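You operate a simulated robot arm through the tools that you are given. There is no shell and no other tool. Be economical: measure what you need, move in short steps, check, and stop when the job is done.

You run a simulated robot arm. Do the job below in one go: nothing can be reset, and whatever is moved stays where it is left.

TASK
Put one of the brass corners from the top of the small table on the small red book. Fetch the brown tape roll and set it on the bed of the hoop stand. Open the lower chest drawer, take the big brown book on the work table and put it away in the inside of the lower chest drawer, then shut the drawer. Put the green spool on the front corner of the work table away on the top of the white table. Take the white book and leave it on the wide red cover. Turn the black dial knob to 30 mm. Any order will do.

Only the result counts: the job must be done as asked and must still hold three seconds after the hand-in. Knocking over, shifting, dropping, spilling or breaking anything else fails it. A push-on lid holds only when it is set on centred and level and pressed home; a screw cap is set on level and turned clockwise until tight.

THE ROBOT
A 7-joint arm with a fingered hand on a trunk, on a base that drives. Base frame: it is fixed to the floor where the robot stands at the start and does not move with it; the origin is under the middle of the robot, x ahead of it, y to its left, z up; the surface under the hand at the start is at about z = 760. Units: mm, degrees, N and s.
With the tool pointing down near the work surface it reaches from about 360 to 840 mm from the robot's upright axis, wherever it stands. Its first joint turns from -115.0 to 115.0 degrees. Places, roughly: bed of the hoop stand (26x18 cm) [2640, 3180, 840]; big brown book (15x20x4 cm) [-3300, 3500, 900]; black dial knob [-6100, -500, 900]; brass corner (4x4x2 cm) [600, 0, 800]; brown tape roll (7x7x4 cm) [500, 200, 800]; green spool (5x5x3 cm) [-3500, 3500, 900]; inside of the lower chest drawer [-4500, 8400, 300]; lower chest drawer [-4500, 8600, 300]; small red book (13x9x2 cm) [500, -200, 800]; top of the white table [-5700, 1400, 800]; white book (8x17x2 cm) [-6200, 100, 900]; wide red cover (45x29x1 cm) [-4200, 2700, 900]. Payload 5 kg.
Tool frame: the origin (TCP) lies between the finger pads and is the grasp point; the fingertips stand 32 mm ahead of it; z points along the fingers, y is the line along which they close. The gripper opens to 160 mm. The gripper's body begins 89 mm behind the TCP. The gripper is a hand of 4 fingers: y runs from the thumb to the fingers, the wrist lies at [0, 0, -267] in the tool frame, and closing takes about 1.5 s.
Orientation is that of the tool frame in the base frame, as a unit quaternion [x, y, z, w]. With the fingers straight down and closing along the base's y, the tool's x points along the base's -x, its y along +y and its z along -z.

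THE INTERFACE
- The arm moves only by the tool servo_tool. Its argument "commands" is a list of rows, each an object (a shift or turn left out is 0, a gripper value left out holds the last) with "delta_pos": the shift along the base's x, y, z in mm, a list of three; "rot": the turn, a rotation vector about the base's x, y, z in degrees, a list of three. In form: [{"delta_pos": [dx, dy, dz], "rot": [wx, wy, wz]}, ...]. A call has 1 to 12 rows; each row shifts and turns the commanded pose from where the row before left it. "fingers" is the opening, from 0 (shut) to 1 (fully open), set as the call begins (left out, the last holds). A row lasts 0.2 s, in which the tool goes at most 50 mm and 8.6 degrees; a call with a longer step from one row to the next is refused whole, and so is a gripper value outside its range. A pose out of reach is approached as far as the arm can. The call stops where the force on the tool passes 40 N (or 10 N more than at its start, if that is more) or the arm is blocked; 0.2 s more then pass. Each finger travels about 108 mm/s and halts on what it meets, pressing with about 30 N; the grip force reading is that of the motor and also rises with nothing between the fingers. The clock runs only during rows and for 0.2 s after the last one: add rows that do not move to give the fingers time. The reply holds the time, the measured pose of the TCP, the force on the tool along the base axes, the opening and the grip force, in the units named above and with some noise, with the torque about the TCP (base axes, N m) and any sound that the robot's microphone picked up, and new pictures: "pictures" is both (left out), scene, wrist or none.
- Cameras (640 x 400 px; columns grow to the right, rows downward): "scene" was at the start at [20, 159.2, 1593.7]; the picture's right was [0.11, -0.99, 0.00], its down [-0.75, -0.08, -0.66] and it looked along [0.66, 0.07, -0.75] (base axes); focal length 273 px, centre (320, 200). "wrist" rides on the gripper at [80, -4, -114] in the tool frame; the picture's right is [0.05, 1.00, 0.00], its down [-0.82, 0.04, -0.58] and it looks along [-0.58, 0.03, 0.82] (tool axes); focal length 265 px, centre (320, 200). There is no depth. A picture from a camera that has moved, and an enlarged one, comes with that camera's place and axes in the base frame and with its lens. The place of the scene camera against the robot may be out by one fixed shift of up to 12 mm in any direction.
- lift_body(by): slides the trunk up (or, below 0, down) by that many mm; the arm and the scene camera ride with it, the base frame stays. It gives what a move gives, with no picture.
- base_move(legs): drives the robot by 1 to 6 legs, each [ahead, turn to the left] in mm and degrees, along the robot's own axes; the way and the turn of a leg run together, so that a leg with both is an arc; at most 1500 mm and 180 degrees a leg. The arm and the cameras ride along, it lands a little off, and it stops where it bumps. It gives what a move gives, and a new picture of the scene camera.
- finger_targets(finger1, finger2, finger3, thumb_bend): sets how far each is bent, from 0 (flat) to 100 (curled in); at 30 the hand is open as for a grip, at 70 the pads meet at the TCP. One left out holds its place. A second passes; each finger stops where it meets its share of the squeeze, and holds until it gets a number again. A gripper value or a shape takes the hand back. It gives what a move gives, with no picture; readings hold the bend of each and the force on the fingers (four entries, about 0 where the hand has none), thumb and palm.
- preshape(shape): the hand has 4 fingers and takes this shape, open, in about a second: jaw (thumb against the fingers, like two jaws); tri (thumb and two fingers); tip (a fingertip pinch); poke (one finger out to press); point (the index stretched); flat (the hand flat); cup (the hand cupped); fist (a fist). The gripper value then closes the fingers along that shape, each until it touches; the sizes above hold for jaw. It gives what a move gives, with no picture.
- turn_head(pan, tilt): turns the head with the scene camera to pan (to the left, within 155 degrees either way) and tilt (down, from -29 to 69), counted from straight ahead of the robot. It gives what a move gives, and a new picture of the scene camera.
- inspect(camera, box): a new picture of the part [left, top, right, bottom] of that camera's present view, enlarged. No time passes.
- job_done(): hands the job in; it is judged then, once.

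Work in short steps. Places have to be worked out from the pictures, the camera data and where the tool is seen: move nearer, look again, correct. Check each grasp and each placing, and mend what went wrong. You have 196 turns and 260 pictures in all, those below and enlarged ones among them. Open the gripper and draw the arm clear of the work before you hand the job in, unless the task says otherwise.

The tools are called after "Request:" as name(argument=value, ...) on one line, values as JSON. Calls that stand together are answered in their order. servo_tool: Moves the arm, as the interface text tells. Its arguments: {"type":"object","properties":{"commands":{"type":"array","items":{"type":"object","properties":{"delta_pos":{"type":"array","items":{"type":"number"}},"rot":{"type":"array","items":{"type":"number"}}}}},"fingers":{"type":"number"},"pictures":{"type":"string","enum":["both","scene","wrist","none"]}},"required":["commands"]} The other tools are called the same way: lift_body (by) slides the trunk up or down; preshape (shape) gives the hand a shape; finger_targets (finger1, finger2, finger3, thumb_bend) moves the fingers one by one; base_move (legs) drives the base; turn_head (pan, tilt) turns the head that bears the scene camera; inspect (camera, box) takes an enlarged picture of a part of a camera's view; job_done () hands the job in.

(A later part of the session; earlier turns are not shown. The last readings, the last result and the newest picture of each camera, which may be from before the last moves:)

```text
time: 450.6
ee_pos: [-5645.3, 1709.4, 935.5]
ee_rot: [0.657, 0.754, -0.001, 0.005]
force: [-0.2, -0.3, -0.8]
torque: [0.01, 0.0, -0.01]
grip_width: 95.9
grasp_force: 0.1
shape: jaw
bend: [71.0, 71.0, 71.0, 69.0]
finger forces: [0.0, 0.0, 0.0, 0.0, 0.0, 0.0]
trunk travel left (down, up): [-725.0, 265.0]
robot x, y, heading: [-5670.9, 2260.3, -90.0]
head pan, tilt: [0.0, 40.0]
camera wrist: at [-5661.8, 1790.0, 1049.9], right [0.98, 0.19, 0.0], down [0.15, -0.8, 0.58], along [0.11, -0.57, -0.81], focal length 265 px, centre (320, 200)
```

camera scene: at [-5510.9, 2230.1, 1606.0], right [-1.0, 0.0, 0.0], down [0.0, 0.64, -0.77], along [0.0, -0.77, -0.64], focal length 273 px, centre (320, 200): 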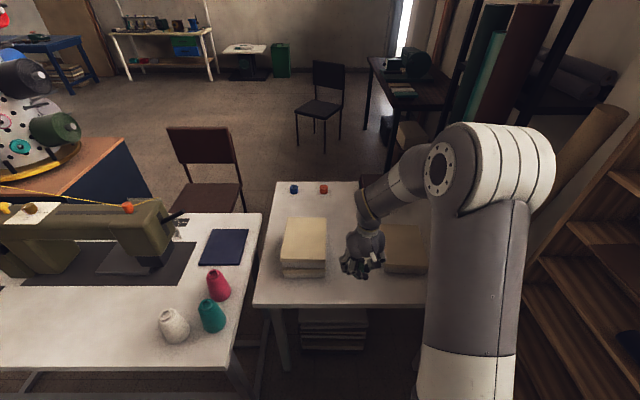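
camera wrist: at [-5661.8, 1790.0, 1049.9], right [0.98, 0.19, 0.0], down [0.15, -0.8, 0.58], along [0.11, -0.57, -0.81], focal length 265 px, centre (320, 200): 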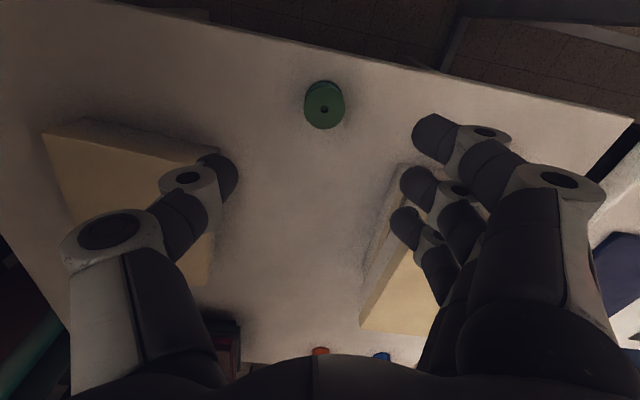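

Spool stands upright on the white table. The remaining targets (white book, dial, red cover) need the south side, reached round the east. Retract and back out up the passage.

Request:
servo_tool(commands=[{"delta_pos": [0, 0, 45]}, {"delta_pos": [0, 0, 45]}, {"delta_pos": [0, 0, 45]}, {"delta_pos": [0, 45, 20]}, {"delta_pos": [0, 45, 20]}, {"delta_pos": [0, 40, 0]}, {}], fingers=0.2, pictures="scene")

Request:
base_move(legs=[[-1500, 0], [-650, 0], [0, 90]])

```text
time: 452.2
ee_pos: [-5645.1, 1837.4, 1109.1]
ee_rot: [0.656, 0.754, -0.001, 0.005]
force: [0.2, 0.0, -0.4]
torque: [-0.02, -0.02, -0.03]
grip_width: 32.5
grasp_force: 0.1
shape: jaw
bend: [73.0, 73.0, 73.0, 70.0]
finger forces: [0.0, 0.0, 0.1, 0.0, 0.0, 0.1]
trunk travel left (down, up): [-725.0, 265.0]
robot x, y, heading: [-5669.0, 2268.3, -90.3]
head pan, tilt: [0.0, 40.0]
camera scene: at [-5510.9, 2229.7, 1606.0], right [-1.0, 0.0, 0.0], down [0.0, 0.64, -0.77], along [0.0, -0.77, -0.64], focal length 273 px, centre (320, 200)
```

scene: 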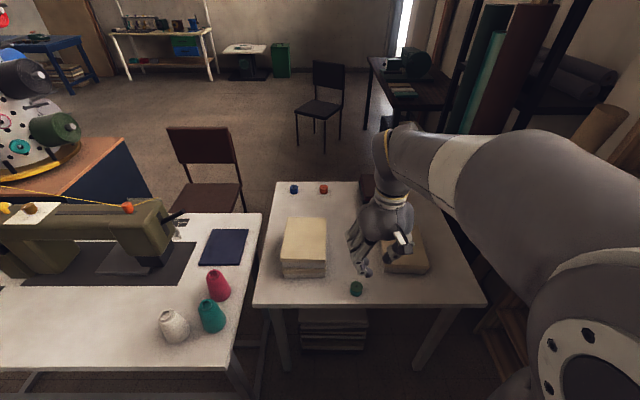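

```text
time: 466.6
ee_pos: [-5224.7, 4402.7, 1110.6]
ee_rot: [-0.07, 0.998, 0.003, 0.005]
force: [-0.3, -0.9, 0.2]
torque: [-0.01, 0.02, 0.01]
grip_width: 32.8
grasp_force: 0.1
shape: jaw
bend: [73.0, 73.0, 73.0, 70.0]
finger forces: [0.0, 0.1, 0.0, 0.0, 0.0, 0.0]
trunk travel left (down, up): [-725.0, 265.0]
robot x, y, heading: [-5646.5, 4379.0, 0.2]
head pan, tilt: [0.0, 40.0]
camera scene: at [-5622.3, 4528.5, 1606.0], right [0.0, -1.0, 0.0], down [-0.64, 0.0, -0.77], along [0.77, 0.0, -0.64], focal length 273 px, centre (320, 200)
```

scene: 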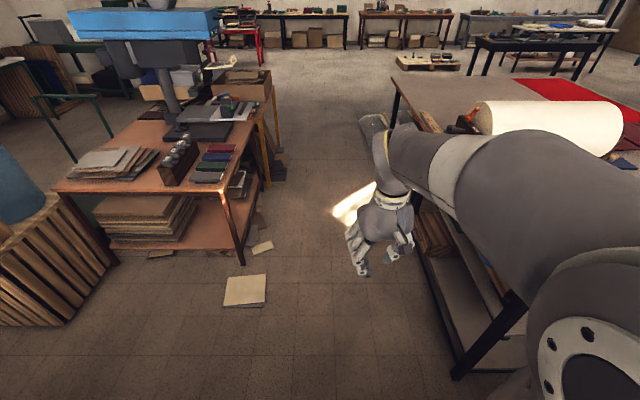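

Clear lane at y≈4400–4450. Drive east along it to x≈−2050, then face south.

Request:
base_move(legs=[[0, 1.6], [1500, 0], [850, 0], [0, -2], [1250, 0], [0, -89]])

Request:
turn_head(pan=0, tilt=20)

```text
time: 488.4
ee_pos: [-2038.7, 3972.4, 1110.6]
ee_rot: [0.652, 0.758, -0.001, 0.006]
force: [0.0, 0.5, 0.4]
torque: [0.01, 0.01, 0.01]
grip_width: 32.5
grasp_force: 0.0
shape: jaw
bend: [73.0, 73.0, 73.0, 70.0]
finger forces: [0.1, 0.1, 0.0, 0.0, 0.0, 0.0]
trunk travel left (down, up): [-725.0, 265.0]
robot x, y, heading: [-2067.8, 4396.8, -89.7]
head pan, tilt: [0.0, 40.0]
camera scene: at [-1910.1, 4367.3, 1606.0], right [-1.0, -0.01, 0.0], down [-0.01, 0.64, -0.77], along [0.01, -0.77, -0.64], focal length 273 px, centre (320, 200)
```

scene: 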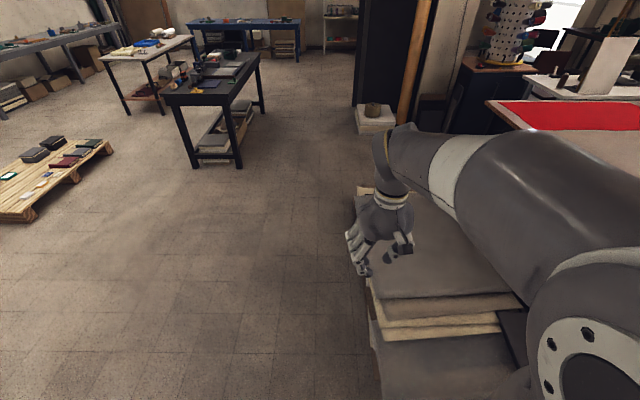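

```text
time: 489.2
ee_pos: [-2039.8, 3972.2, 1109.5]
ee_rot: [0.652, 0.758, -0.001, 0.006]
force: [0.1, -0.5, -0.4]
torque: [0.0, 0.01, 0.06]
grip_width: 32.5
grasp_force: 0.0
shape: jaw
bend: [73.0, 73.0, 73.0, 70.0]
finger forces: [0.0, 0.0, 0.0, 0.1, 0.1, 0.0]
trunk travel left (down, up): [-725.0, 265.0]
robot x, y, heading: [-2071.4, 4395.0, -89.5]
head pan, tilt: [0.0, 20.0]
camera scene: at [-1909.9, 4359.2, 1637.3], right [-1.0, -0.01, 0.0], down [0.0, 0.34, -0.94], along [0.01, -0.94, -0.34], focal length 273 px, centre (320, 200)
```

scene: 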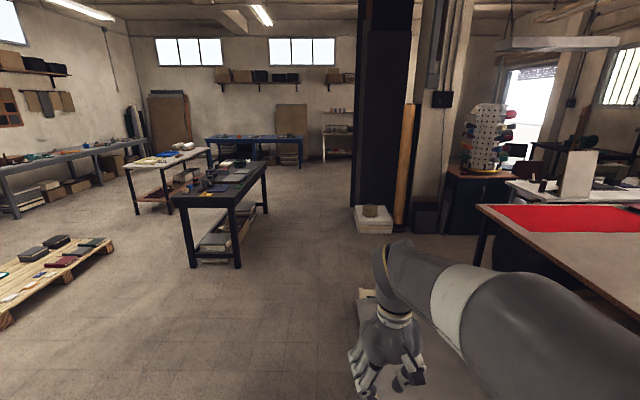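

Mats reach x≈−2230, so I shift east to x≈−1780 and go south past the pillar, then look west.

Request:
base_move(legs=[[0, 21], [760, 0], [0, -21], [1500, 0], [1500, 0], [400, 0]])

Request:
turn_head(pan=-70, tilt=18)

```text
time: 492.5
ee_pos: [-1813.9, 3776.4, 1110.3]
ee_rot: [0.528, 0.849, 0.0, 0.005]
force: [0.9, -0.2, -0.5]
torque: [0.01, 0.0, -0.03]
grip_width: 32.2
grasp_force: 0.2
shape: jaw
bend: [73.0, 73.0, 73.0, 70.0]
finger forces: [0.0, 0.0, 0.1, 0.1, 0.0, 0.1]
trunk travel left (down, up): [-725.0, 265.0]
robot x, y, heading: [-1962.3, 4175.5, -73.5]
head pan, tilt: [0.0, 20.0]
stopped in leg 2: the robot was blocked; the commanded pose is now the measured one
camera scene: at [-1802.0, 4180.3, 1637.4], right [-0.96, -0.28, 0.0], down [-0.1, 0.33, -0.94], along [0.27, -0.9, -0.34], focal length 273 px, centre (320, 200)
```

scene: 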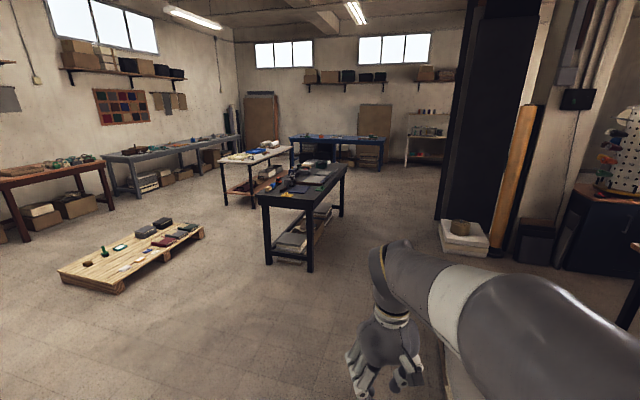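

```text
time: 493.9
ee_pos: [-1814.0, 3777.6, 1110.6]
ee_rot: [0.527, 0.85, -0.001, 0.006]
force: [0.2, 0.8, -0.1]
torque: [0.01, 0.01, 0.01]
grip_width: 32.3
grasp_force: 0.0
shape: jaw
bend: [73.0, 73.0, 73.0, 70.0]
finger forces: [0.0, 0.0, 0.0, 0.0, 0.1, 0.0]
trunk travel left (down, up): [-725.0, 265.0]
robot x, y, heading: [-1965.6, 4174.0, -73.6]
head pan, tilt: [-70.0, 18.0]
camera scene: at [-1903.1, 4214.3, 1640.7], right [-0.6, 0.8, 0.0], down [0.25, 0.18, -0.95], along [-0.76, -0.57, -0.31], focal length 273 px, centre (320, 200)
```

scene: 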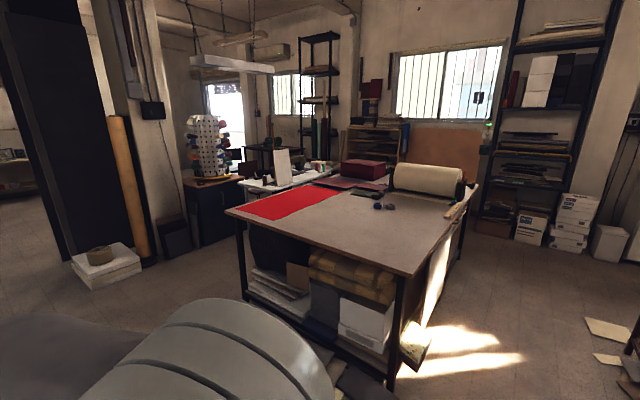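

Clipped the mats' corner; back off and swing wider to x≈−1550.

Request:
base_move(legs=[[-250, 0], [0, 48], [560, 0], [0, -65], [1500, 0], [1400, 0]])

Request:
turn_head(pan=-10, tilt=20)

```text
time: 517.2
ee_pos: [-1506.1, 845.4, 1110.7]
ee_rot: [0.648, 0.762, -0.001, 0.006]
force: [0.2, 0.4, 0.6]
torque: [0.02, 0.01, 0.05]
grip_width: 32.2
grasp_force: 0.0
shape: jaw
bend: [73.0, 73.0, 73.0, 70.0]
finger forces: [0.1, 0.0, 0.1, 0.0, 0.0, 0.0]
trunk travel left (down, up): [-725.0, 265.0]
robot x, y, heading: [-1533.1, 1268.4, -90.7]
head pan, tilt: [-70.0, 18.0]
camera scene: at [-1460.4, 1290.5, 1640.7], right [-0.33, 0.94, 0.0], down [0.29, 0.1, -0.95], along [-0.9, -0.32, -0.31], focal length 273 px, centre (320, 200)
```

scene: 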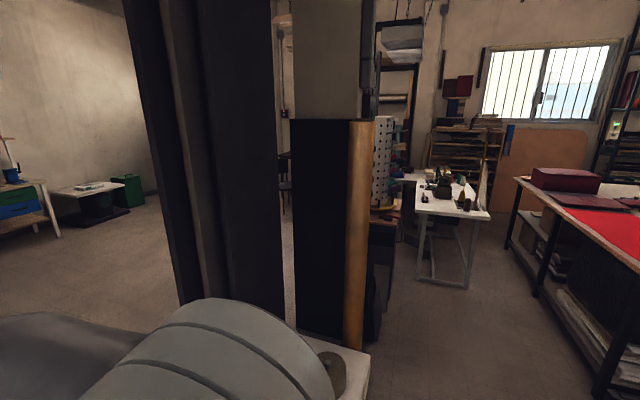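

```text
time: 518.5
ee_pos: [-1505.5, 845.0, 1110.3]
ee_rot: [0.648, 0.761, -0.002, 0.006]
force: [-0.1, -0.5, 0.5]
torque: [0.01, -0.02, -0.02]
grip_width: 31.9
grasp_force: 0.1
shape: jaw
bend: [73.0, 73.0, 73.0, 70.0]
finger forces: [0.0, 0.1, 0.0, 0.1, 0.0, 0.1]
trunk travel left (down, up): [-725.0, 265.0]
robot x, y, heading: [-1529.2, 1267.7, -90.6]
head pan, tilt: [-10.0, 20.0]
camera scene: at [-1389.5, 1230.3, 1637.4], right [-0.98, 0.18, 0.0], down [0.06, 0.34, -0.94], along [-0.17, -0.92, -0.34], focal length 273 px, centre (320, 200)
```

scene: 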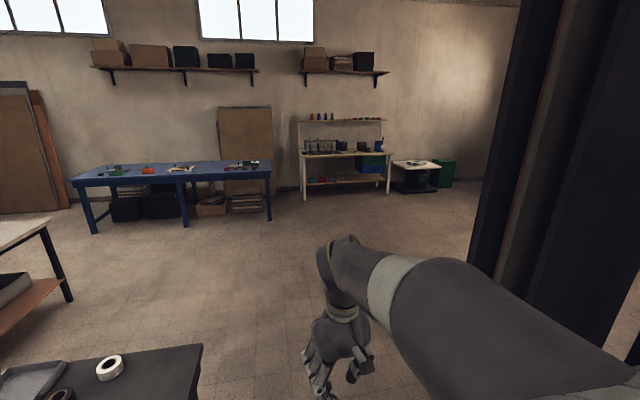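

South is open. Drive to y≈−1130, then turn west and look.

Request:
base_move(legs=[[1500, 0], [900, 0], [0, -89.5]])

Request:
turn_head(pan=0, tilt=18)

```text
time: 534.1
ee_pos: [-1974.3, -1194.9, 1109.3]
ee_rot: [0.995, 0.101, -0.005, 0.003]
force: [1.3, 0.2, 1.0]
torque: [-0.02, -0.02, 0.0]
grip_width: 32.3
grasp_force: 0.0
shape: jaw
bend: [73.0, 73.0, 73.0, 70.0]
finger forces: [0.1, 0.0, 0.0, 0.0, 0.1, 0.0]
trunk travel left (down, up): [-725.0, 265.0]
robot x, y, heading: [-1550.8, -1153.3, -178.4]
head pan, tilt: [-10.0, 20.0]
camera scene: at [-1577.3, -1298.5, 1637.4], right [0.14, 0.99, 0.0], down [0.34, -0.05, -0.94], along [-0.93, 0.13, -0.34], focal length 273 px, centre (320, 200)
```

scene: 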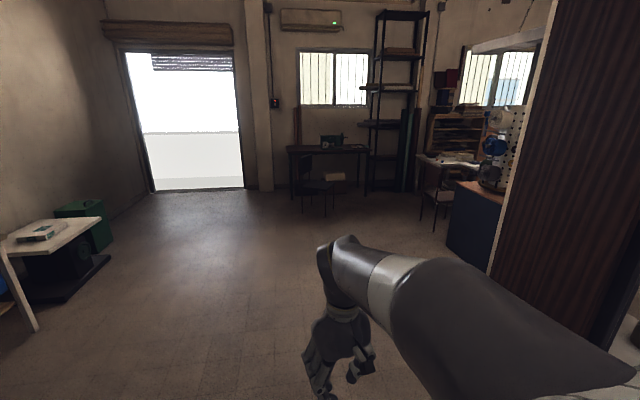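

```text
time: 534.8
ee_pos: [-1974.7, -1195.8, 1109.9]
ee_rot: [0.995, 0.101, -0.005, 0.003]
force: [-0.2, -0.5, 0.6]
torque: [0.0, 0.0, 0.02]
grip_width: 32.1
grasp_force: 0.0
shape: jaw
bend: [73.0, 73.0, 73.0, 70.0]
finger forces: [0.0, 0.0, 0.0, 0.0, 0.1, 0.1]
trunk travel left (down, up): [-725.0, 265.0]
robot x, y, heading: [-1550.5, -1150.8, -177.9]
head pan, tilt: [0.0, 18.0]
camera scene: at [-1578.4, -1314.8, 1640.7], right [-0.03, 1.0, 0.0], down [0.31, 0.01, -0.95], along [-0.95, -0.03, -0.31], focal length 273 px, centre (320, 200)
```

scene: 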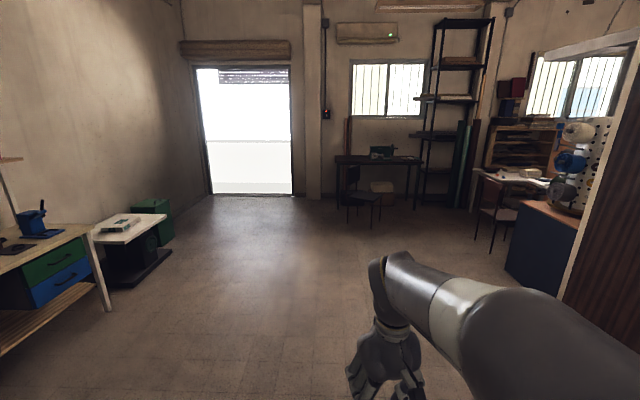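

The dark table with a chair in front is ahead. Drive to about (−4700, −50) and look again.

Request:
base_move(legs=[[0, -21.3], [1500, 0], [1500, 0], [330, 0], [0, 19]])

Request:
turn_head(pan=0, tilt=28)

```text
time: 553.4
ee_pos: [-5161.5, -108.6, 1110.1]
ee_rot: [0.995, 0.099, -0.005, 0.004]
force: [-0.2, 0.3, 1.1]
torque: [0.02, 0.02, 0.01]
grip_width: 32.4
grasp_force: 0.1
shape: jaw
bend: [73.0, 73.0, 73.0, 70.0]
finger forces: [0.0, 0.0, 0.0, 0.0, 0.0, 0.1]
trunk travel left (down, up): [-725.0, 265.0]
robot x, y, heading: [-4740.1, -64.8, -178.4]
head pan, tilt: [0.0, 18.0]
camera scene: at [-4765.4, -228.7, 1640.6], right [-0.03, 1.0, 0.0], down [0.31, 0.01, -0.95], along [-0.95, -0.03, -0.31], focal length 273 px, centre (320, 200)
```

scene: 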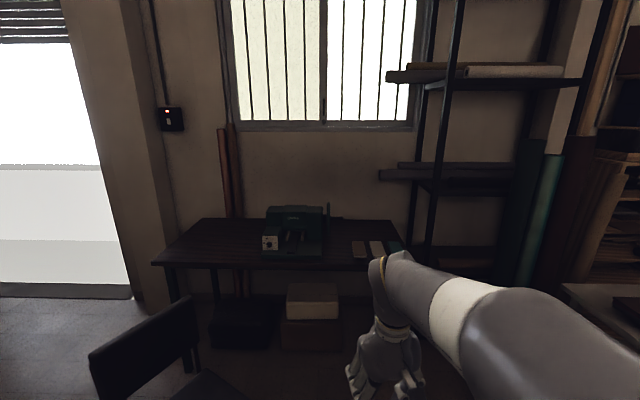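

```text
time: 554.1
ee_pos: [-5161.6, -107.6, 1110.1]
ee_rot: [0.995, 0.1, -0.005, 0.004]
force: [0.3, -0.5, 0.2]
torque: [-0.01, -0.02, 0.01]
grip_width: 32.3
grasp_force: 0.1
shape: jaw
bend: [73.0, 73.0, 73.0, 70.0]
finger forces: [0.0, 0.0, 0.0, 0.1, 0.0, 0.0]
trunk travel left (down, up): [-725.0, 265.0]
robot x, y, heading: [-4736.2, -66.1, -178.1]
head pan, tilt: [0.0, 28.0]
camera scene: at [-4763.3, -228.4, 1624.6], right [-0.03, 1.0, 0.0], down [0.47, 0.01, -0.88], along [-0.88, -0.03, -0.47], focal length 273 px, centre (320, 200)
```

scene: 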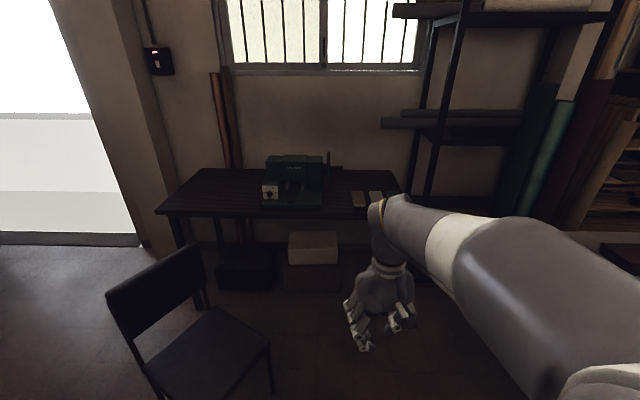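

Zoom in on the machine's dial and the books.

Request:
inspect(camera="scene", box=[240, 145, 340, 215])

Request:
inspect(camera="scene", box=[330, 170, 430, 240])

```text
5.71 times, centred on (290, 180) of scene
camera zoom: at [-4763.3, -228.4, 1624.6], right [-0.03, 1.0, 0.0], down [0.47, 0.01, -0.88], along [-0.88, -0.03, -0.47], focal length 1559 px, centre (491, 314)
```

zoom: 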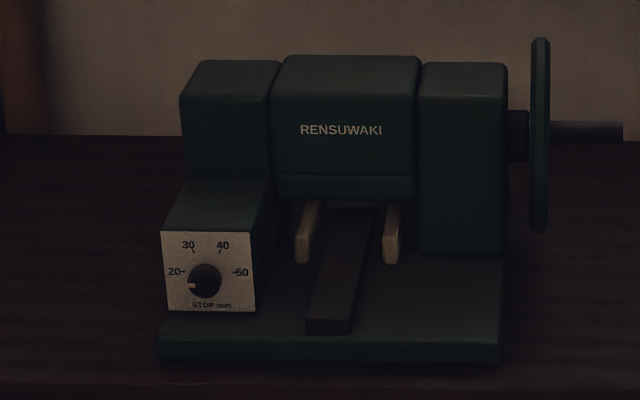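

```text
5.71 times, centred on (380, 205) of scene
camera zoom: at [-4763.3, -228.4, 1624.6], right [-0.03, 1.0, 0.0], down [0.47, 0.01, -0.88], along [-0.88, -0.03, -0.47], focal length 1559 px, centre (-23, 171)
```

zoom: 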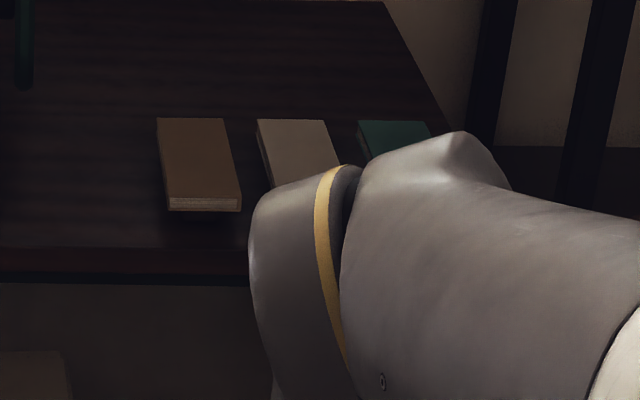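

The dial faces +x; pointer near 20 (9 o'clock), 30 is 60° clockwise from 20. I'd like a horizontal hand; test that posture here with a lowered trunk.

Request:
lift_body(by=-300)

Request:
servo_tool(commands=[{"delta_pos": [-14, -24, 14], "rot": [0, 7.6, 0]}, {"delta_pos": [-14, -24, 14], "rot": [0, 7.6, 0]}, {"delta_pos": [-14, -24, 14], "rot": [0, 7.6, 0]}, {"delta_pos": [-14, -24, 14], "rot": [0, 7.6, 0]}, {"delta_pos": [-14, -24, 14], "rot": [0, 7.6, 0]}, {"delta_pos": [-14, -24, 14], "rot": [0, 7.6, 0]}, {"delta_pos": [-14, -24, 14], "rot": [0, 7.6, 0]}, {"delta_pos": [-14, -24, 14], "rot": [0, 7.6, 0]}, {"delta_pos": [-14, -24, 14], "rot": [0, 7.6, 0]}, {"delta_pos": [-14, -24, 14], "rot": [0, 7.6, 0]}, {"rot": [0, 7, 0]}, {"rot": [0, 7, 0]}], pictures="scene")

```text
time: 557.1
ee_pos: [-5161.1, -109.2, 810.1]
ee_rot: [0.995, 0.099, -0.005, 0.002]
force: [0.2, 0.5, -0.6]
torque: [0.01, -0.02, -0.02]
grip_width: 32.2
grasp_force: 0.1
shape: jaw
bend: [73.0, 73.0, 73.0, 70.0]
finger forces: [0.1, 0.0, 0.0, 0.0, 0.1, 0.0]
trunk travel left (down, up): [-425.0, 565.0]
robot x, y, heading: [-4738.3, -66.9, -178.2]
head pan, tilt: [0.0, 28.0]
```

```text
time: 559.7
ee_pos: [-5304.5, -345.3, 949.3]
ee_rot: [-0.7, -0.071, 0.707, 0.068]
force: [-2.4, 1.2, -1.0]
torque: [0.02, 0.03, 0.15]
grip_width: 31.9
grasp_force: 0.2
shape: jaw
bend: [73.0, 73.0, 73.0, 70.0]
finger forces: [0.0, 0.0, 0.0, 0.1, 0.0, 0.1]
trunk travel left (down, up): [-425.0, 565.0]
robot x, y, heading: [-4740.7, -63.3, -178.5]
head pan, tilt: [0.0, 28.0]
camera scene: at [-4766.6, -226.2, 1324.3], right [-0.03, 1.0, 0.0], down [0.47, 0.01, -0.88], along [-0.88, -0.03, -0.47], focal length 273 px, centre (320, 200)
```

scene: 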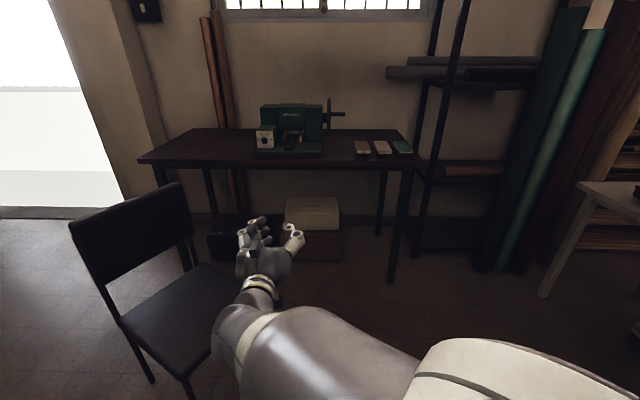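

The horizontal pose works with the trunk lowered. Zoom on the dial from this new height to triangulate it.

Request:
inspect(camera="scene", box=[240, 110, 300, 170])

Request:
inspect(camera="scene", box=[340, 120, 440, 190])

```text
6.67 times, centred on (270, 140) of scene
camera zoom: at [-4766.6, -226.2, 1324.3], right [-0.03, 1.0, 0.0], down [0.47, 0.01, -0.88], along [-0.88, -0.03, -0.47], focal length 1819 px, centre (653, 600)
```

zoom: 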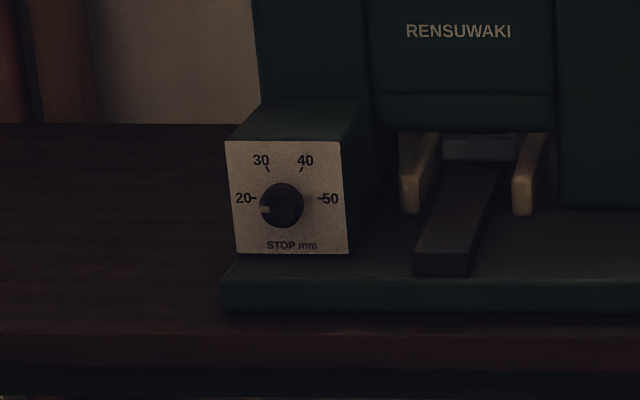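

```text
5.71 times, centred on (390, 155) of scene
camera zoom: at [-4766.6, -226.2, 1324.3], right [-0.03, 1.0, 0.0], down [0.47, 0.01, -0.88], along [-0.88, -0.03, -0.47], focal length 1559 px, centre (-80, 457)
```

zoom: 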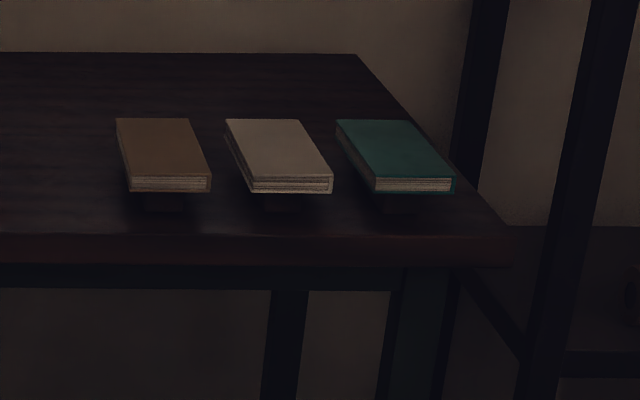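

Knob front centre triangulates to about (−6094, −545, 948), diameter ≈31 mm. Drive ~640 mm forward, keeping clear of the chair.

Request:
base_move(legs=[[0, 1], [630, 0]])

Request:
inspect(camera="wrist", box=[0, 0, 640, 400])

```text
time: 563.6
ee_pos: [-5930.2, -390.6, 949.2]
ee_rot: [-0.699, -0.08, 0.708, 0.061]
force: [0.2, 0.3, 0.7]
torque: [0.0, 0.0, -0.04]
grip_width: 31.8
grasp_force: 0.0
shape: jaw
bend: [73.0, 73.0, 73.0, 70.0]
finger forces: [0.0, 0.0, 0.1, 0.1, 0.0, 0.1]
trunk travel left (down, up): [-425.0, 565.0]
robot x, y, heading: [-5368.1, -96.3, -177.4]
head pan, tilt: [0.0, 28.0]
camera scene: at [-5394.7, -259.7, 1324.5], right [-0.05, 1.0, 0.0], down [0.47, 0.02, -0.88], along [-0.88, -0.04, -0.47], focal length 273 px, centre (320, 200)
```

scene: 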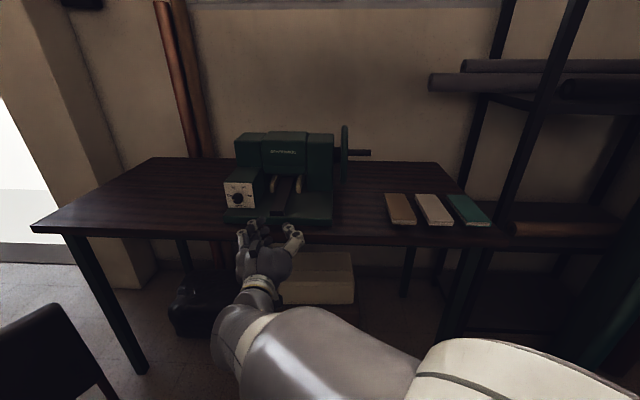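

```text
1.00 times, centred on (320, 200) of wrist (not enlarged: the box is as wide or as high as the picture)
camera zoom: at [-5817.6, -365.8, 872.0], right [0.03, -0.97, -0.25], down [0.59, -0.19, 0.79], along [-0.81, -0.17, 0.57], focal length 265 px, centre (320, 200)
```

zoom: 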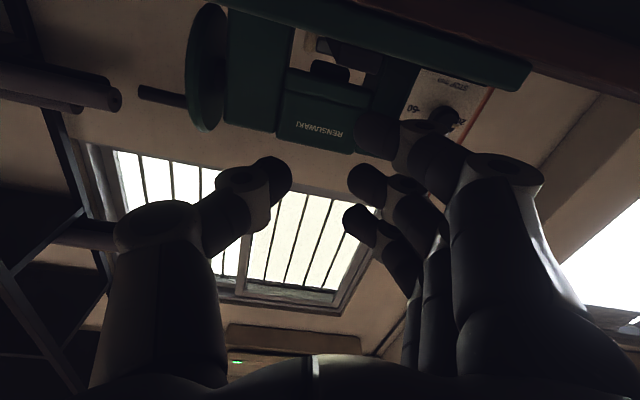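

Roll the hand +24° (counter to the intended turn), open to 72 mm, and move in front of the knob at a 30 mm standoff.

Request:
servo_tool(commands=[{"delta_pos": [0, -38, 0], "rot": [6, 0, 0]}, {"delta_pos": [0, -39, 0], "rot": [6, 0, 0]}, {"delta_pos": [0, -39, 0], "rot": [6, 0, 0]}, {"delta_pos": [0, -39, 0], "rot": [6, 0, 0]}, {"delta_pos": [-40, 0, 0]}, {"delta_pos": [-40, 0, 0]}, {}], fingers=0.45)

```text
time: 565.2
ee_pos: [-5981.3, -501.2, 982.2]
ee_rot: [-0.672, -0.227, 0.675, 0.204]
force: [-0.4, 0.3, -1.0]
torque: [-0.01, 0.02, 0.03]
grip_width: 71.4
grasp_force: 0.0
shape: jaw
bend: [73.0, 73.0, 73.0, 70.0]
finger forces: [0.0, 0.0, 0.0, 0.0, 0.1, 0.1]
out of reach, approached as far as the arm can: row 4, 5, 6
trunk travel left (down, up): [-425.0, 565.0]
robot x, y, heading: [-5374.4, -93.3, -177.1]
head pan, tilt: [0.0, 28.0]
camera scene: at [-5395.0, -259.7, 1324.5], right [-0.05, 1.0, 0.0], down [0.47, 0.02, -0.88], along [-0.88, -0.04, -0.47], focal length 273 px, centre (320, 200)
camera wrist: at [-5869.4, -446.2, 920.5], right [0.03, -0.78, -0.62], down [0.59, -0.49, 0.64], along [-0.81, -0.39, 0.45], focal length 265 px, centre (320, 200)
```

scene: 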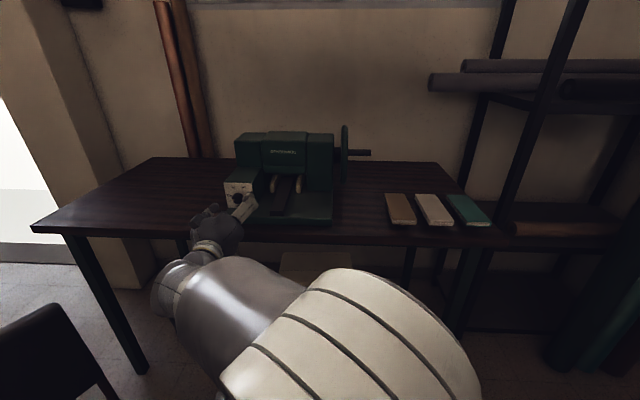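
wrist: 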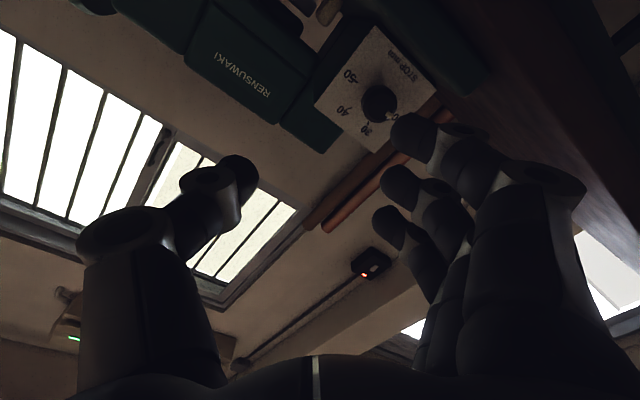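

Lateral offset limits the wrist here. Back up 150 mm so the arm is more stretched and less yawed, then try again.

Request:
base_move(legs=[[-170, 0]])

Request:
servo_tool(commands=[{"delta_pos": [-40, -8, -10]}, {"delta_pos": [-40, -8, -10]}, {"delta_pos": [-40, -10, -10]}, {"delta_pos": [-30, -10, -4]}, {}])

```text
time: 566.6
ee_pos: [-5810.7, -490.7, 980.7]
ee_rot: [-0.672, -0.225, 0.675, 0.205]
force: [-0.7, 0.5, -0.8]
torque: [0.01, 0.01, -0.04]
grip_width: 71.5
grasp_force: 0.0
shape: jaw
bend: [73.0, 73.0, 73.0, 70.0]
finger forces: [0.0, 0.0, 0.0, 0.0, 0.0, 0.0]
trunk travel left (down, up): [-425.0, 565.0]
robot x, y, heading: [-5201.8, -88.5, -177.3]
head pan, tilt: [0.0, 28.0]
camera scene: at [-5225.7, -251.4, 1324.5], right [-0.05, 1.0, 0.0], down [0.47, 0.02, -0.88], along [-0.88, -0.04, -0.47], focal length 273 px, centre (320, 200)
```

scene: 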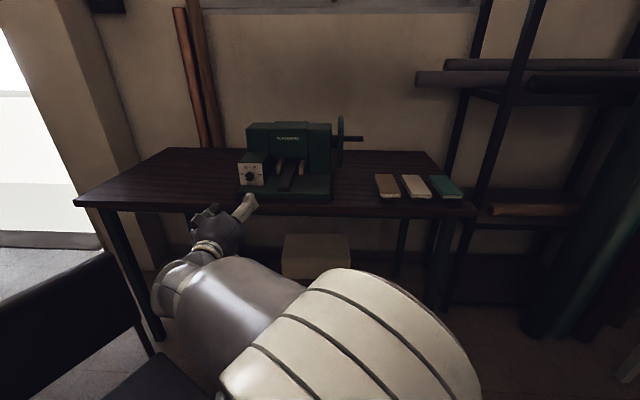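

```text
time: 567.9
ee_pos: [-5885.9, -445.1, 1006.4]
ee_rot: [-0.672, -0.227, 0.675, 0.203]
force: [1.0, 0.0, 1.0]
torque: [0.02, 0.02, -0.03]
grip_width: 71.7
grasp_force: 0.0
shape: jaw
bend: [73.0, 73.0, 73.0, 70.0]
finger forces: [0.0, 0.0, 0.0, 0.1, 0.0, 0.0]
out of reach, approached as far as the arm can: row 1, 2, 3, 4
trunk travel left (down, up): [-425.0, 565.0]
robot x, y, heading: [-5206.5, -89.1, -177.1]
head pan, tilt: [0.0, 28.0]
camera scene: at [-5225.6, -251.3, 1324.5], right [-0.05, 1.0, 0.0], down [0.47, 0.02, -0.88], along [-0.88, -0.04, -0.47], focal length 273 px, centre (320, 200)
camera wrist: at [-5773.1, -391.6, 944.6], right [0.03, -0.78, -0.62], down [0.59, -0.49, 0.64], along [-0.81, -0.38, 0.45], focal length 265 px, centre (320, 200)
```

scene: 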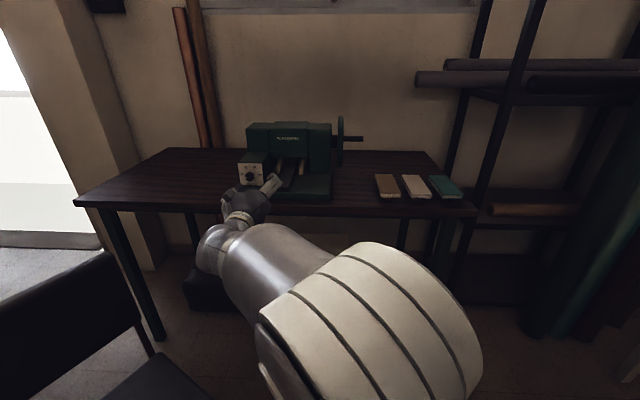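
wrist: 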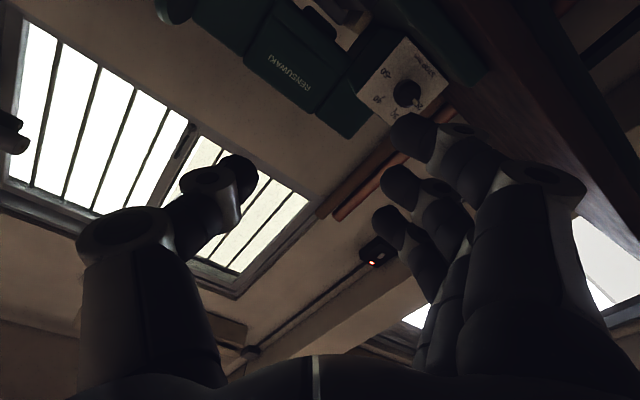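

The arm drifts upward/right, i.e. it wants the target higher relative to the shoulder. Lower the trunk a further 200 mm and retry.

Request:
lift_body(by=-200)

Request:
servo_tool(commands=[{"delta_pos": [0, -10, 35]}, {"delta_pos": [0, -15, 35]}, {"delta_pos": [-15, -20, 35]}, {"delta_pos": [-20, -25, 30]}, {"delta_pos": [-20, -30, 10]}, {}], pictures="scene")

```text
time: 570.0
ee_pos: [-5884.9, -446.3, 805.7]
ee_rot: [-0.672, -0.226, 0.675, 0.204]
force: [-0.1, -0.6, -0.2]
torque: [0.01, -0.01, 0.03]
grip_width: 71.3
grasp_force: 0.1
shape: jaw
bend: [73.0, 73.0, 73.0, 70.0]
finger forces: [0.1, 0.1, 0.0, 0.0, 0.1, 0.0]
trunk travel left (down, up): [-225.0, 765.0]
robot x, y, heading: [-5205.8, -88.7, -177.2]
head pan, tilt: [0.0, 28.0]
```

```text
time: 571.4
ee_pos: [-5891.9, -495.9, 956.8]
ee_rot: [-0.672, -0.226, 0.675, 0.204]
force: [-1.0, -0.2, -1.0]
torque: [0.02, 0.01, 0.02]
grip_width: 71.6
grasp_force: 0.1
shape: jaw
bend: [73.0, 73.0, 73.0, 70.0]
finger forces: [0.0, 0.1, 0.0, 0.1, 0.0, 0.0]
out of reach, approached as far as the arm can: row 3, 4, 5
trunk travel left (down, up): [-225.0, 765.0]
robot x, y, heading: [-5202.8, -85.8, -177.0]
head pan, tilt: [0.0, 28.0]
camera scene: at [-5225.6, -251.3, 1124.5], right [-0.05, 1.0, 0.0], down [0.47, 0.02, -0.88], along [-0.88, -0.04, -0.47], focal length 273 px, centre (320, 200)
```

scene: 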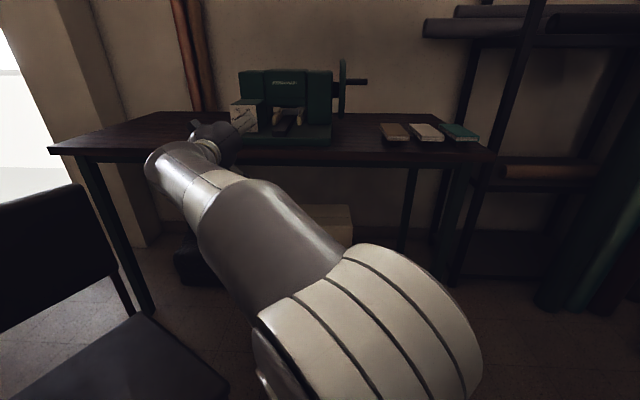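

Horizontal from here is too constrained. Alternative: pinch the knob from above (tool axis in the y–z plane) and turn about base x. Raise the trunk and return to tool-down.

Request:
lift_body(by=400)

Request:
servo_tool(commands=[{"delta_pos": [6, 10, -20], "rot": [-2.2, -7.27, -2.43]}, {"delta_pos": [6, 10, -20], "rot": [-2.2, -7.27, -2.43]}, {"delta_pos": [6, 10, -20], "rot": [-2.2, -7.27, -2.43]}, {"delta_pos": [6, 10, -20], "rot": [-2.2, -7.27, -2.43]}, {"delta_pos": [6, 10, -20], "rot": [-2.2, -7.27, -2.43]}, {"delta_pos": [6, 10, -20], "rot": [-2.2, -7.27, -2.43]}, {"delta_pos": [6, 10, -20], "rot": [-2.2, -7.27, -2.43]}, {"delta_pos": [6, 10, -20], "rot": [-2.2, -7.27, -2.43]}, {"delta_pos": [6, 10, -20], "rot": [-2.2, -7.27, -2.43]}, {"delta_pos": [6, 10, -20], "rot": [-2.2, -7.27, -2.43]}, {"delta_pos": [6, 10, -20], "rot": [-2.2, -7.27, -2.43]}, {"delta_pos": [6, 10, -20], "rot": [-2.2, -7.27, -2.43]}], pictures="none")

Request:
preshape(shape="tip")

Request:
inspect(camera="wrist", box=[0, 0, 640, 400])

```text
time: 575.2
ee_pos: [-5891.7, -495.7, 1355.9]
ee_rot: [-0.672, -0.228, 0.675, 0.202]
force: [-0.3, -0.1, 0.1]
torque: [-0.02, -0.02, -0.01]
grip_width: 71.3
grasp_force: 0.1
shape: jaw
bend: [73.0, 73.0, 73.0, 70.0]
finger forces: [0.1, 0.0, 0.0, 0.0, 0.0, 0.0]
trunk travel left (down, up): [-625.0, 365.0]
robot x, y, heading: [-5202.1, -83.7, -177.3]
head pan, tilt: [0.0, 28.0]
```

```text
time: 577.9
ee_pos: [-5722.2, -320.1, 1116.7]
ee_rot: [1.0, 0.001, 0.0, 0.003]
force: [0.7, -0.2, 0.5]
torque: [-0.01, -0.01, 0.04]
grip_width: 71.5
grasp_force: 0.1
shape: jaw
bend: [73.0, 73.0, 73.0, 70.0]
finger forces: [0.0, 0.0, 0.0, 0.1, 0.1, 0.1]
out of reach, approached as far as the arm can: row 4, 5, 6, 7, 8, 9, 10, 11, 12
trunk travel left (down, up): [-625.0, 365.0]
robot x, y, heading: [-5203.2, -85.5, -176.9]
head pan, tilt: [0.0, 28.0]
```

```text
time: 578.8
ee_pos: [-5723.0, -319.4, 1117.0]
ee_rot: [1.0, 0.0, -0.001, 0.001]
force: [0.7, 0.7, -0.2]
torque: [0.05, -0.01, -0.02]
grip_width: 159.7
grasp_force: 0.2
shape: tip
bend: [1.0, 30.0, 1.0, 30.0]
finger forces: [0.1, 0.0, 0.1, 0.0, 0.1, 0.1]
trunk travel left (down, up): [-625.0, 365.0]
robot x, y, heading: [-5206.5, -84.8, -177.1]
head pan, tilt: [0.0, 28.0]
```

```text
1.00 times, centred on (320, 200) of wrist (not enlarged: the box is as wide or as high as the picture)
camera zoom: at [-5642.2, -312.5, 1230.5], right [0.05, -1.0, 0.0], down [-0.81, -0.04, 0.58], along [-0.58, -0.03, -0.82], focal length 265 px, centre (320, 200)
```

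zoom: 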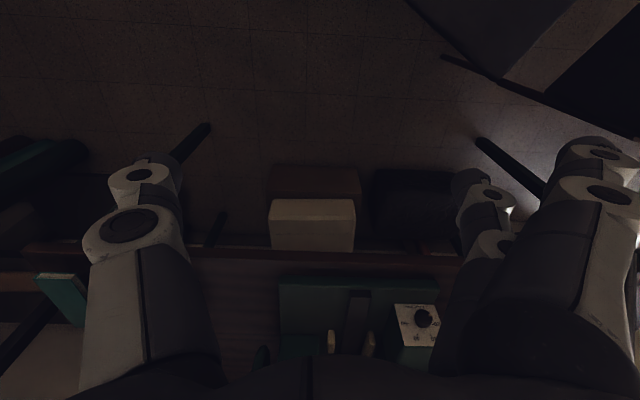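

"Tip" shape pinches with the middle finger and thumb only, good for the knob from above. Restore trunk height, and drive 275 mm forward.

Request:
lift_body(by=100)

Request:
base_move(legs=[[275, 0]])

```text
time: 580.1
ee_pos: [-5721.9, -317.6, 1216.6]
ee_rot: [1.0, 0.0, 0.0, 0.002]
force: [-0.2, -0.1, -0.4]
torque: [0.0, 0.02, -0.02]
grip_width: 159.7
grasp_force: 0.1
shape: tip
bend: [1.0, 30.0, 1.0, 30.0]
finger forces: [0.0, 0.0, 0.0, 0.0, 0.1, 0.0]
trunk travel left (down, up): [-725.0, 265.0]
robot x, y, heading: [-5205.7, -86.4, -177.0]
head pan, tilt: [0.0, 28.0]
```

```text
time: 582.0
ee_pos: [-5997.3, -332.6, 1216.0]
ee_rot: [1.0, 0.001, 0.0, 0.002]
force: [-0.3, 0.1, 0.1]
torque: [0.02, -0.04, 0.0]
grip_width: 160.0
grasp_force: 0.1
shape: tip
bend: [1.0, 30.0, 1.0, 30.0]
finger forces: [0.0, 0.0, 0.0, 0.0, 0.0, 0.0]
trunk travel left (down, up): [-725.0, 265.0]
robot x, y, heading: [-5477.4, -100.6, -177.2]
head pan, tilt: [0.0, 28.0]
camera scene: at [-5499.6, -264.9, 1624.5], right [-0.05, 1.0, 0.0], down [0.47, 0.02, -0.88], along [-0.88, -0.04, -0.47], focal length 273 px, centre (320, 200)
```

scene: 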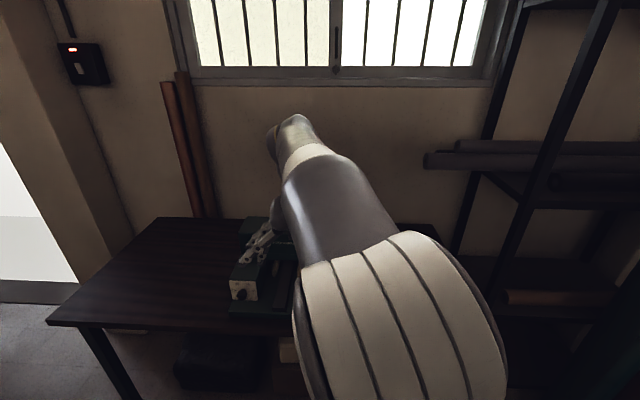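

Move the hand sideways in front of the knob (still at x≈−6000) and look with the wrist camera.

Request:
servo_tool(commands=[{"delta_pos": [0, -40, -27]}, {"delta_pos": [0, -40, -27]}, {"delta_pos": [0, -40, -27]}, {"delta_pos": [0, -40, -27]}, {"delta_pos": [0, -38, -27]}, {}], fingers=0.5, pictures="wrist")

Request:
inspect(camera="wrist", box=[240, 200, 400, 300])

```text
time: 583.4
ee_pos: [-5917.9, -464.7, 1110.6]
ee_rot: [1.0, 0.001, 0.0, 0.003]
force: [-0.7, -0.5, -0.3]
torque: [0.01, 0.02, 0.02]
grip_width: 80.8
grasp_force: 0.0
shape: tip
bend: [1.0, 72.0, 1.0, 70.0]
finger forces: [0.0, 0.0, 0.1, 0.0, 0.0, 0.0]
out of reach, approached as far as the arm can: row 1, 2, 3, 4, 5
trunk travel left (down, up): [-725.0, 265.0]
robot x, y, heading: [-5477.0, -99.4, -177.2]
head pan, tilt: [0.0, 28.0]
camera wrist: at [-5837.3, -459.2, 1225.2], right [0.05, -1.0, 0.01], down [-0.81, -0.04, 0.58], along [-0.58, -0.03, -0.81], focal length 265 px, centre (320, 200)
```

wrist: 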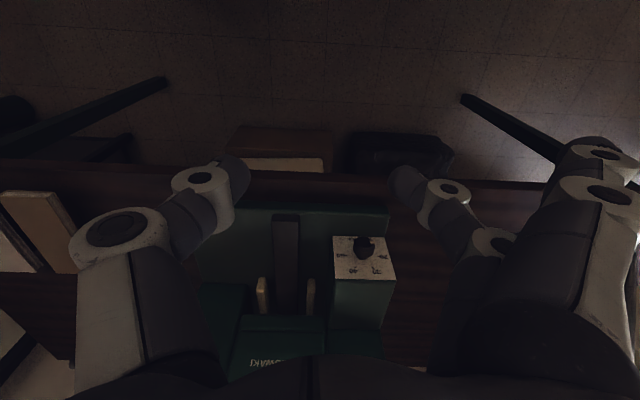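

```text
4.00 times, centred on (320, 250) of wrist
camera zoom: at [-5837.3, -459.2, 1225.2], right [0.05, -1.0, 0.01], down [-0.81, -0.04, 0.58], along [-0.58, -0.03, -0.81], focal length 1062 px, centre (320, 0)
```

zoom: 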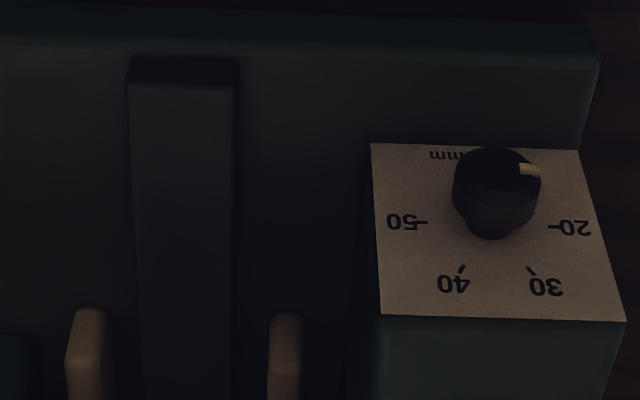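

The arm seems to be in an awkward branch. Bring the hand to the natural front pose first, then go out sideways again.

Request:
servo_tool(commands=[{"delta_pos": [0, 40, 0]}, {"delta_pos": [0, 45, 0]}, {"delta_pos": [0, 45, 0]}, {"delta_pos": [0, 45, 0]}, {"delta_pos": [-10, 45, 0]}, {"delta_pos": [-20, 45, 0]}, {"delta_pos": [-20, 20, 0]}, {}], pictures="scene")

```text
time: 585.2
ee_pos: [-5966.7, -178.6, 1108.2]
ee_rot: [1.0, 0.001, 0.0, 0.002]
force: [-0.3, -0.3, -0.3]
torque: [0.02, 0.0, -0.01]
grip_width: 80.7
grasp_force: 0.1
shape: tip
bend: [1.0, 72.0, 1.0, 70.0]
finger forces: [0.0, 0.0, 0.0, 0.1, 0.0, 0.1]
trunk travel left (down, up): [-725.0, 265.0]
robot x, y, heading: [-5479.3, -101.1, -177.2]
head pan, tilt: [0.0, 28.0]
camera scene: at [-5498.4, -265.0, 1624.5], right [-0.05, 1.0, 0.0], down [0.47, 0.02, -0.88], along [-0.88, -0.04, -0.47], focal length 273 px, centre (320, 200)
```

scene: 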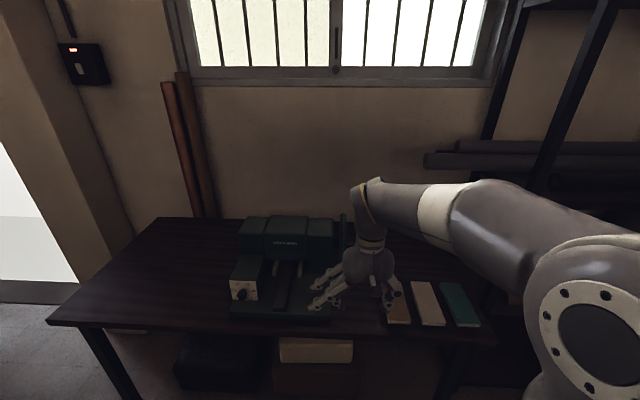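

Natural branch restored. Now move sideways to y≈−535 staying in front of the machine.

Request:
servo_tool(commands=[{"delta_pos": [0, -45, 0]}, {"delta_pos": [0, -45, 0]}, {"delta_pos": [0, -45, 0]}, {"delta_pos": [0, -45, 0]}, {"delta_pos": [0, -45, 0]}, {"delta_pos": [-10, -45, 0]}, {"delta_pos": [-15, -45, 0]}, {"delta_pos": [-15, -42, 0]}, {}], pictures="wrist")

```text
time: 587.2
ee_pos: [-6008.8, -533.2, 1112.0]
ee_rot: [1.0, 0.0, -0.001, 0.002]
force: [0.2, -0.6, 0.5]
torque: [-0.01, 0.02, 0.01]
grip_width: 80.5
grasp_force: 0.0
shape: tip
bend: [1.0, 72.0, 1.0, 70.0]
finger forces: [0.0, 0.0, 0.0, 0.1, 0.0, 0.1]
trunk travel left (down, up): [-725.0, 265.0]
robot x, y, heading: [-5478.3, -102.1, -176.8]
head pan, tilt: [0.0, 28.0]
camera wrist: at [-5928.1, -528.4, 1225.7], right [0.05, -1.0, 0.0], down [-0.81, -0.04, 0.58], along [-0.58, -0.03, -0.82], focal length 265 px, centre (320, 200)
```

wrist: 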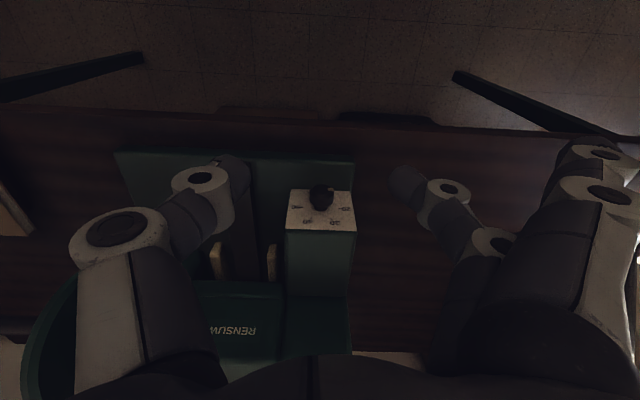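

Request:
inspect(camera="wrist", box=[280, 170, 360, 220])

```text
8.00 times, centred on (320, 195) of wrist
camera zoom: at [-5928.1, -528.4, 1225.7], right [0.05, -1.0, 0.0], down [-0.81, -0.04, 0.58], along [-0.58, -0.03, -0.82], focal length 2123 px, centre (320, 240)
```

zoom: 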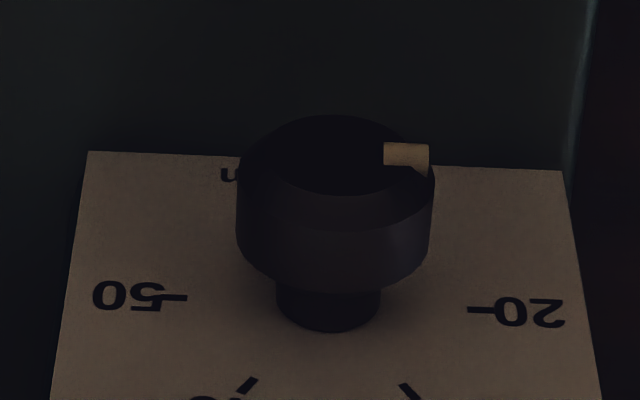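

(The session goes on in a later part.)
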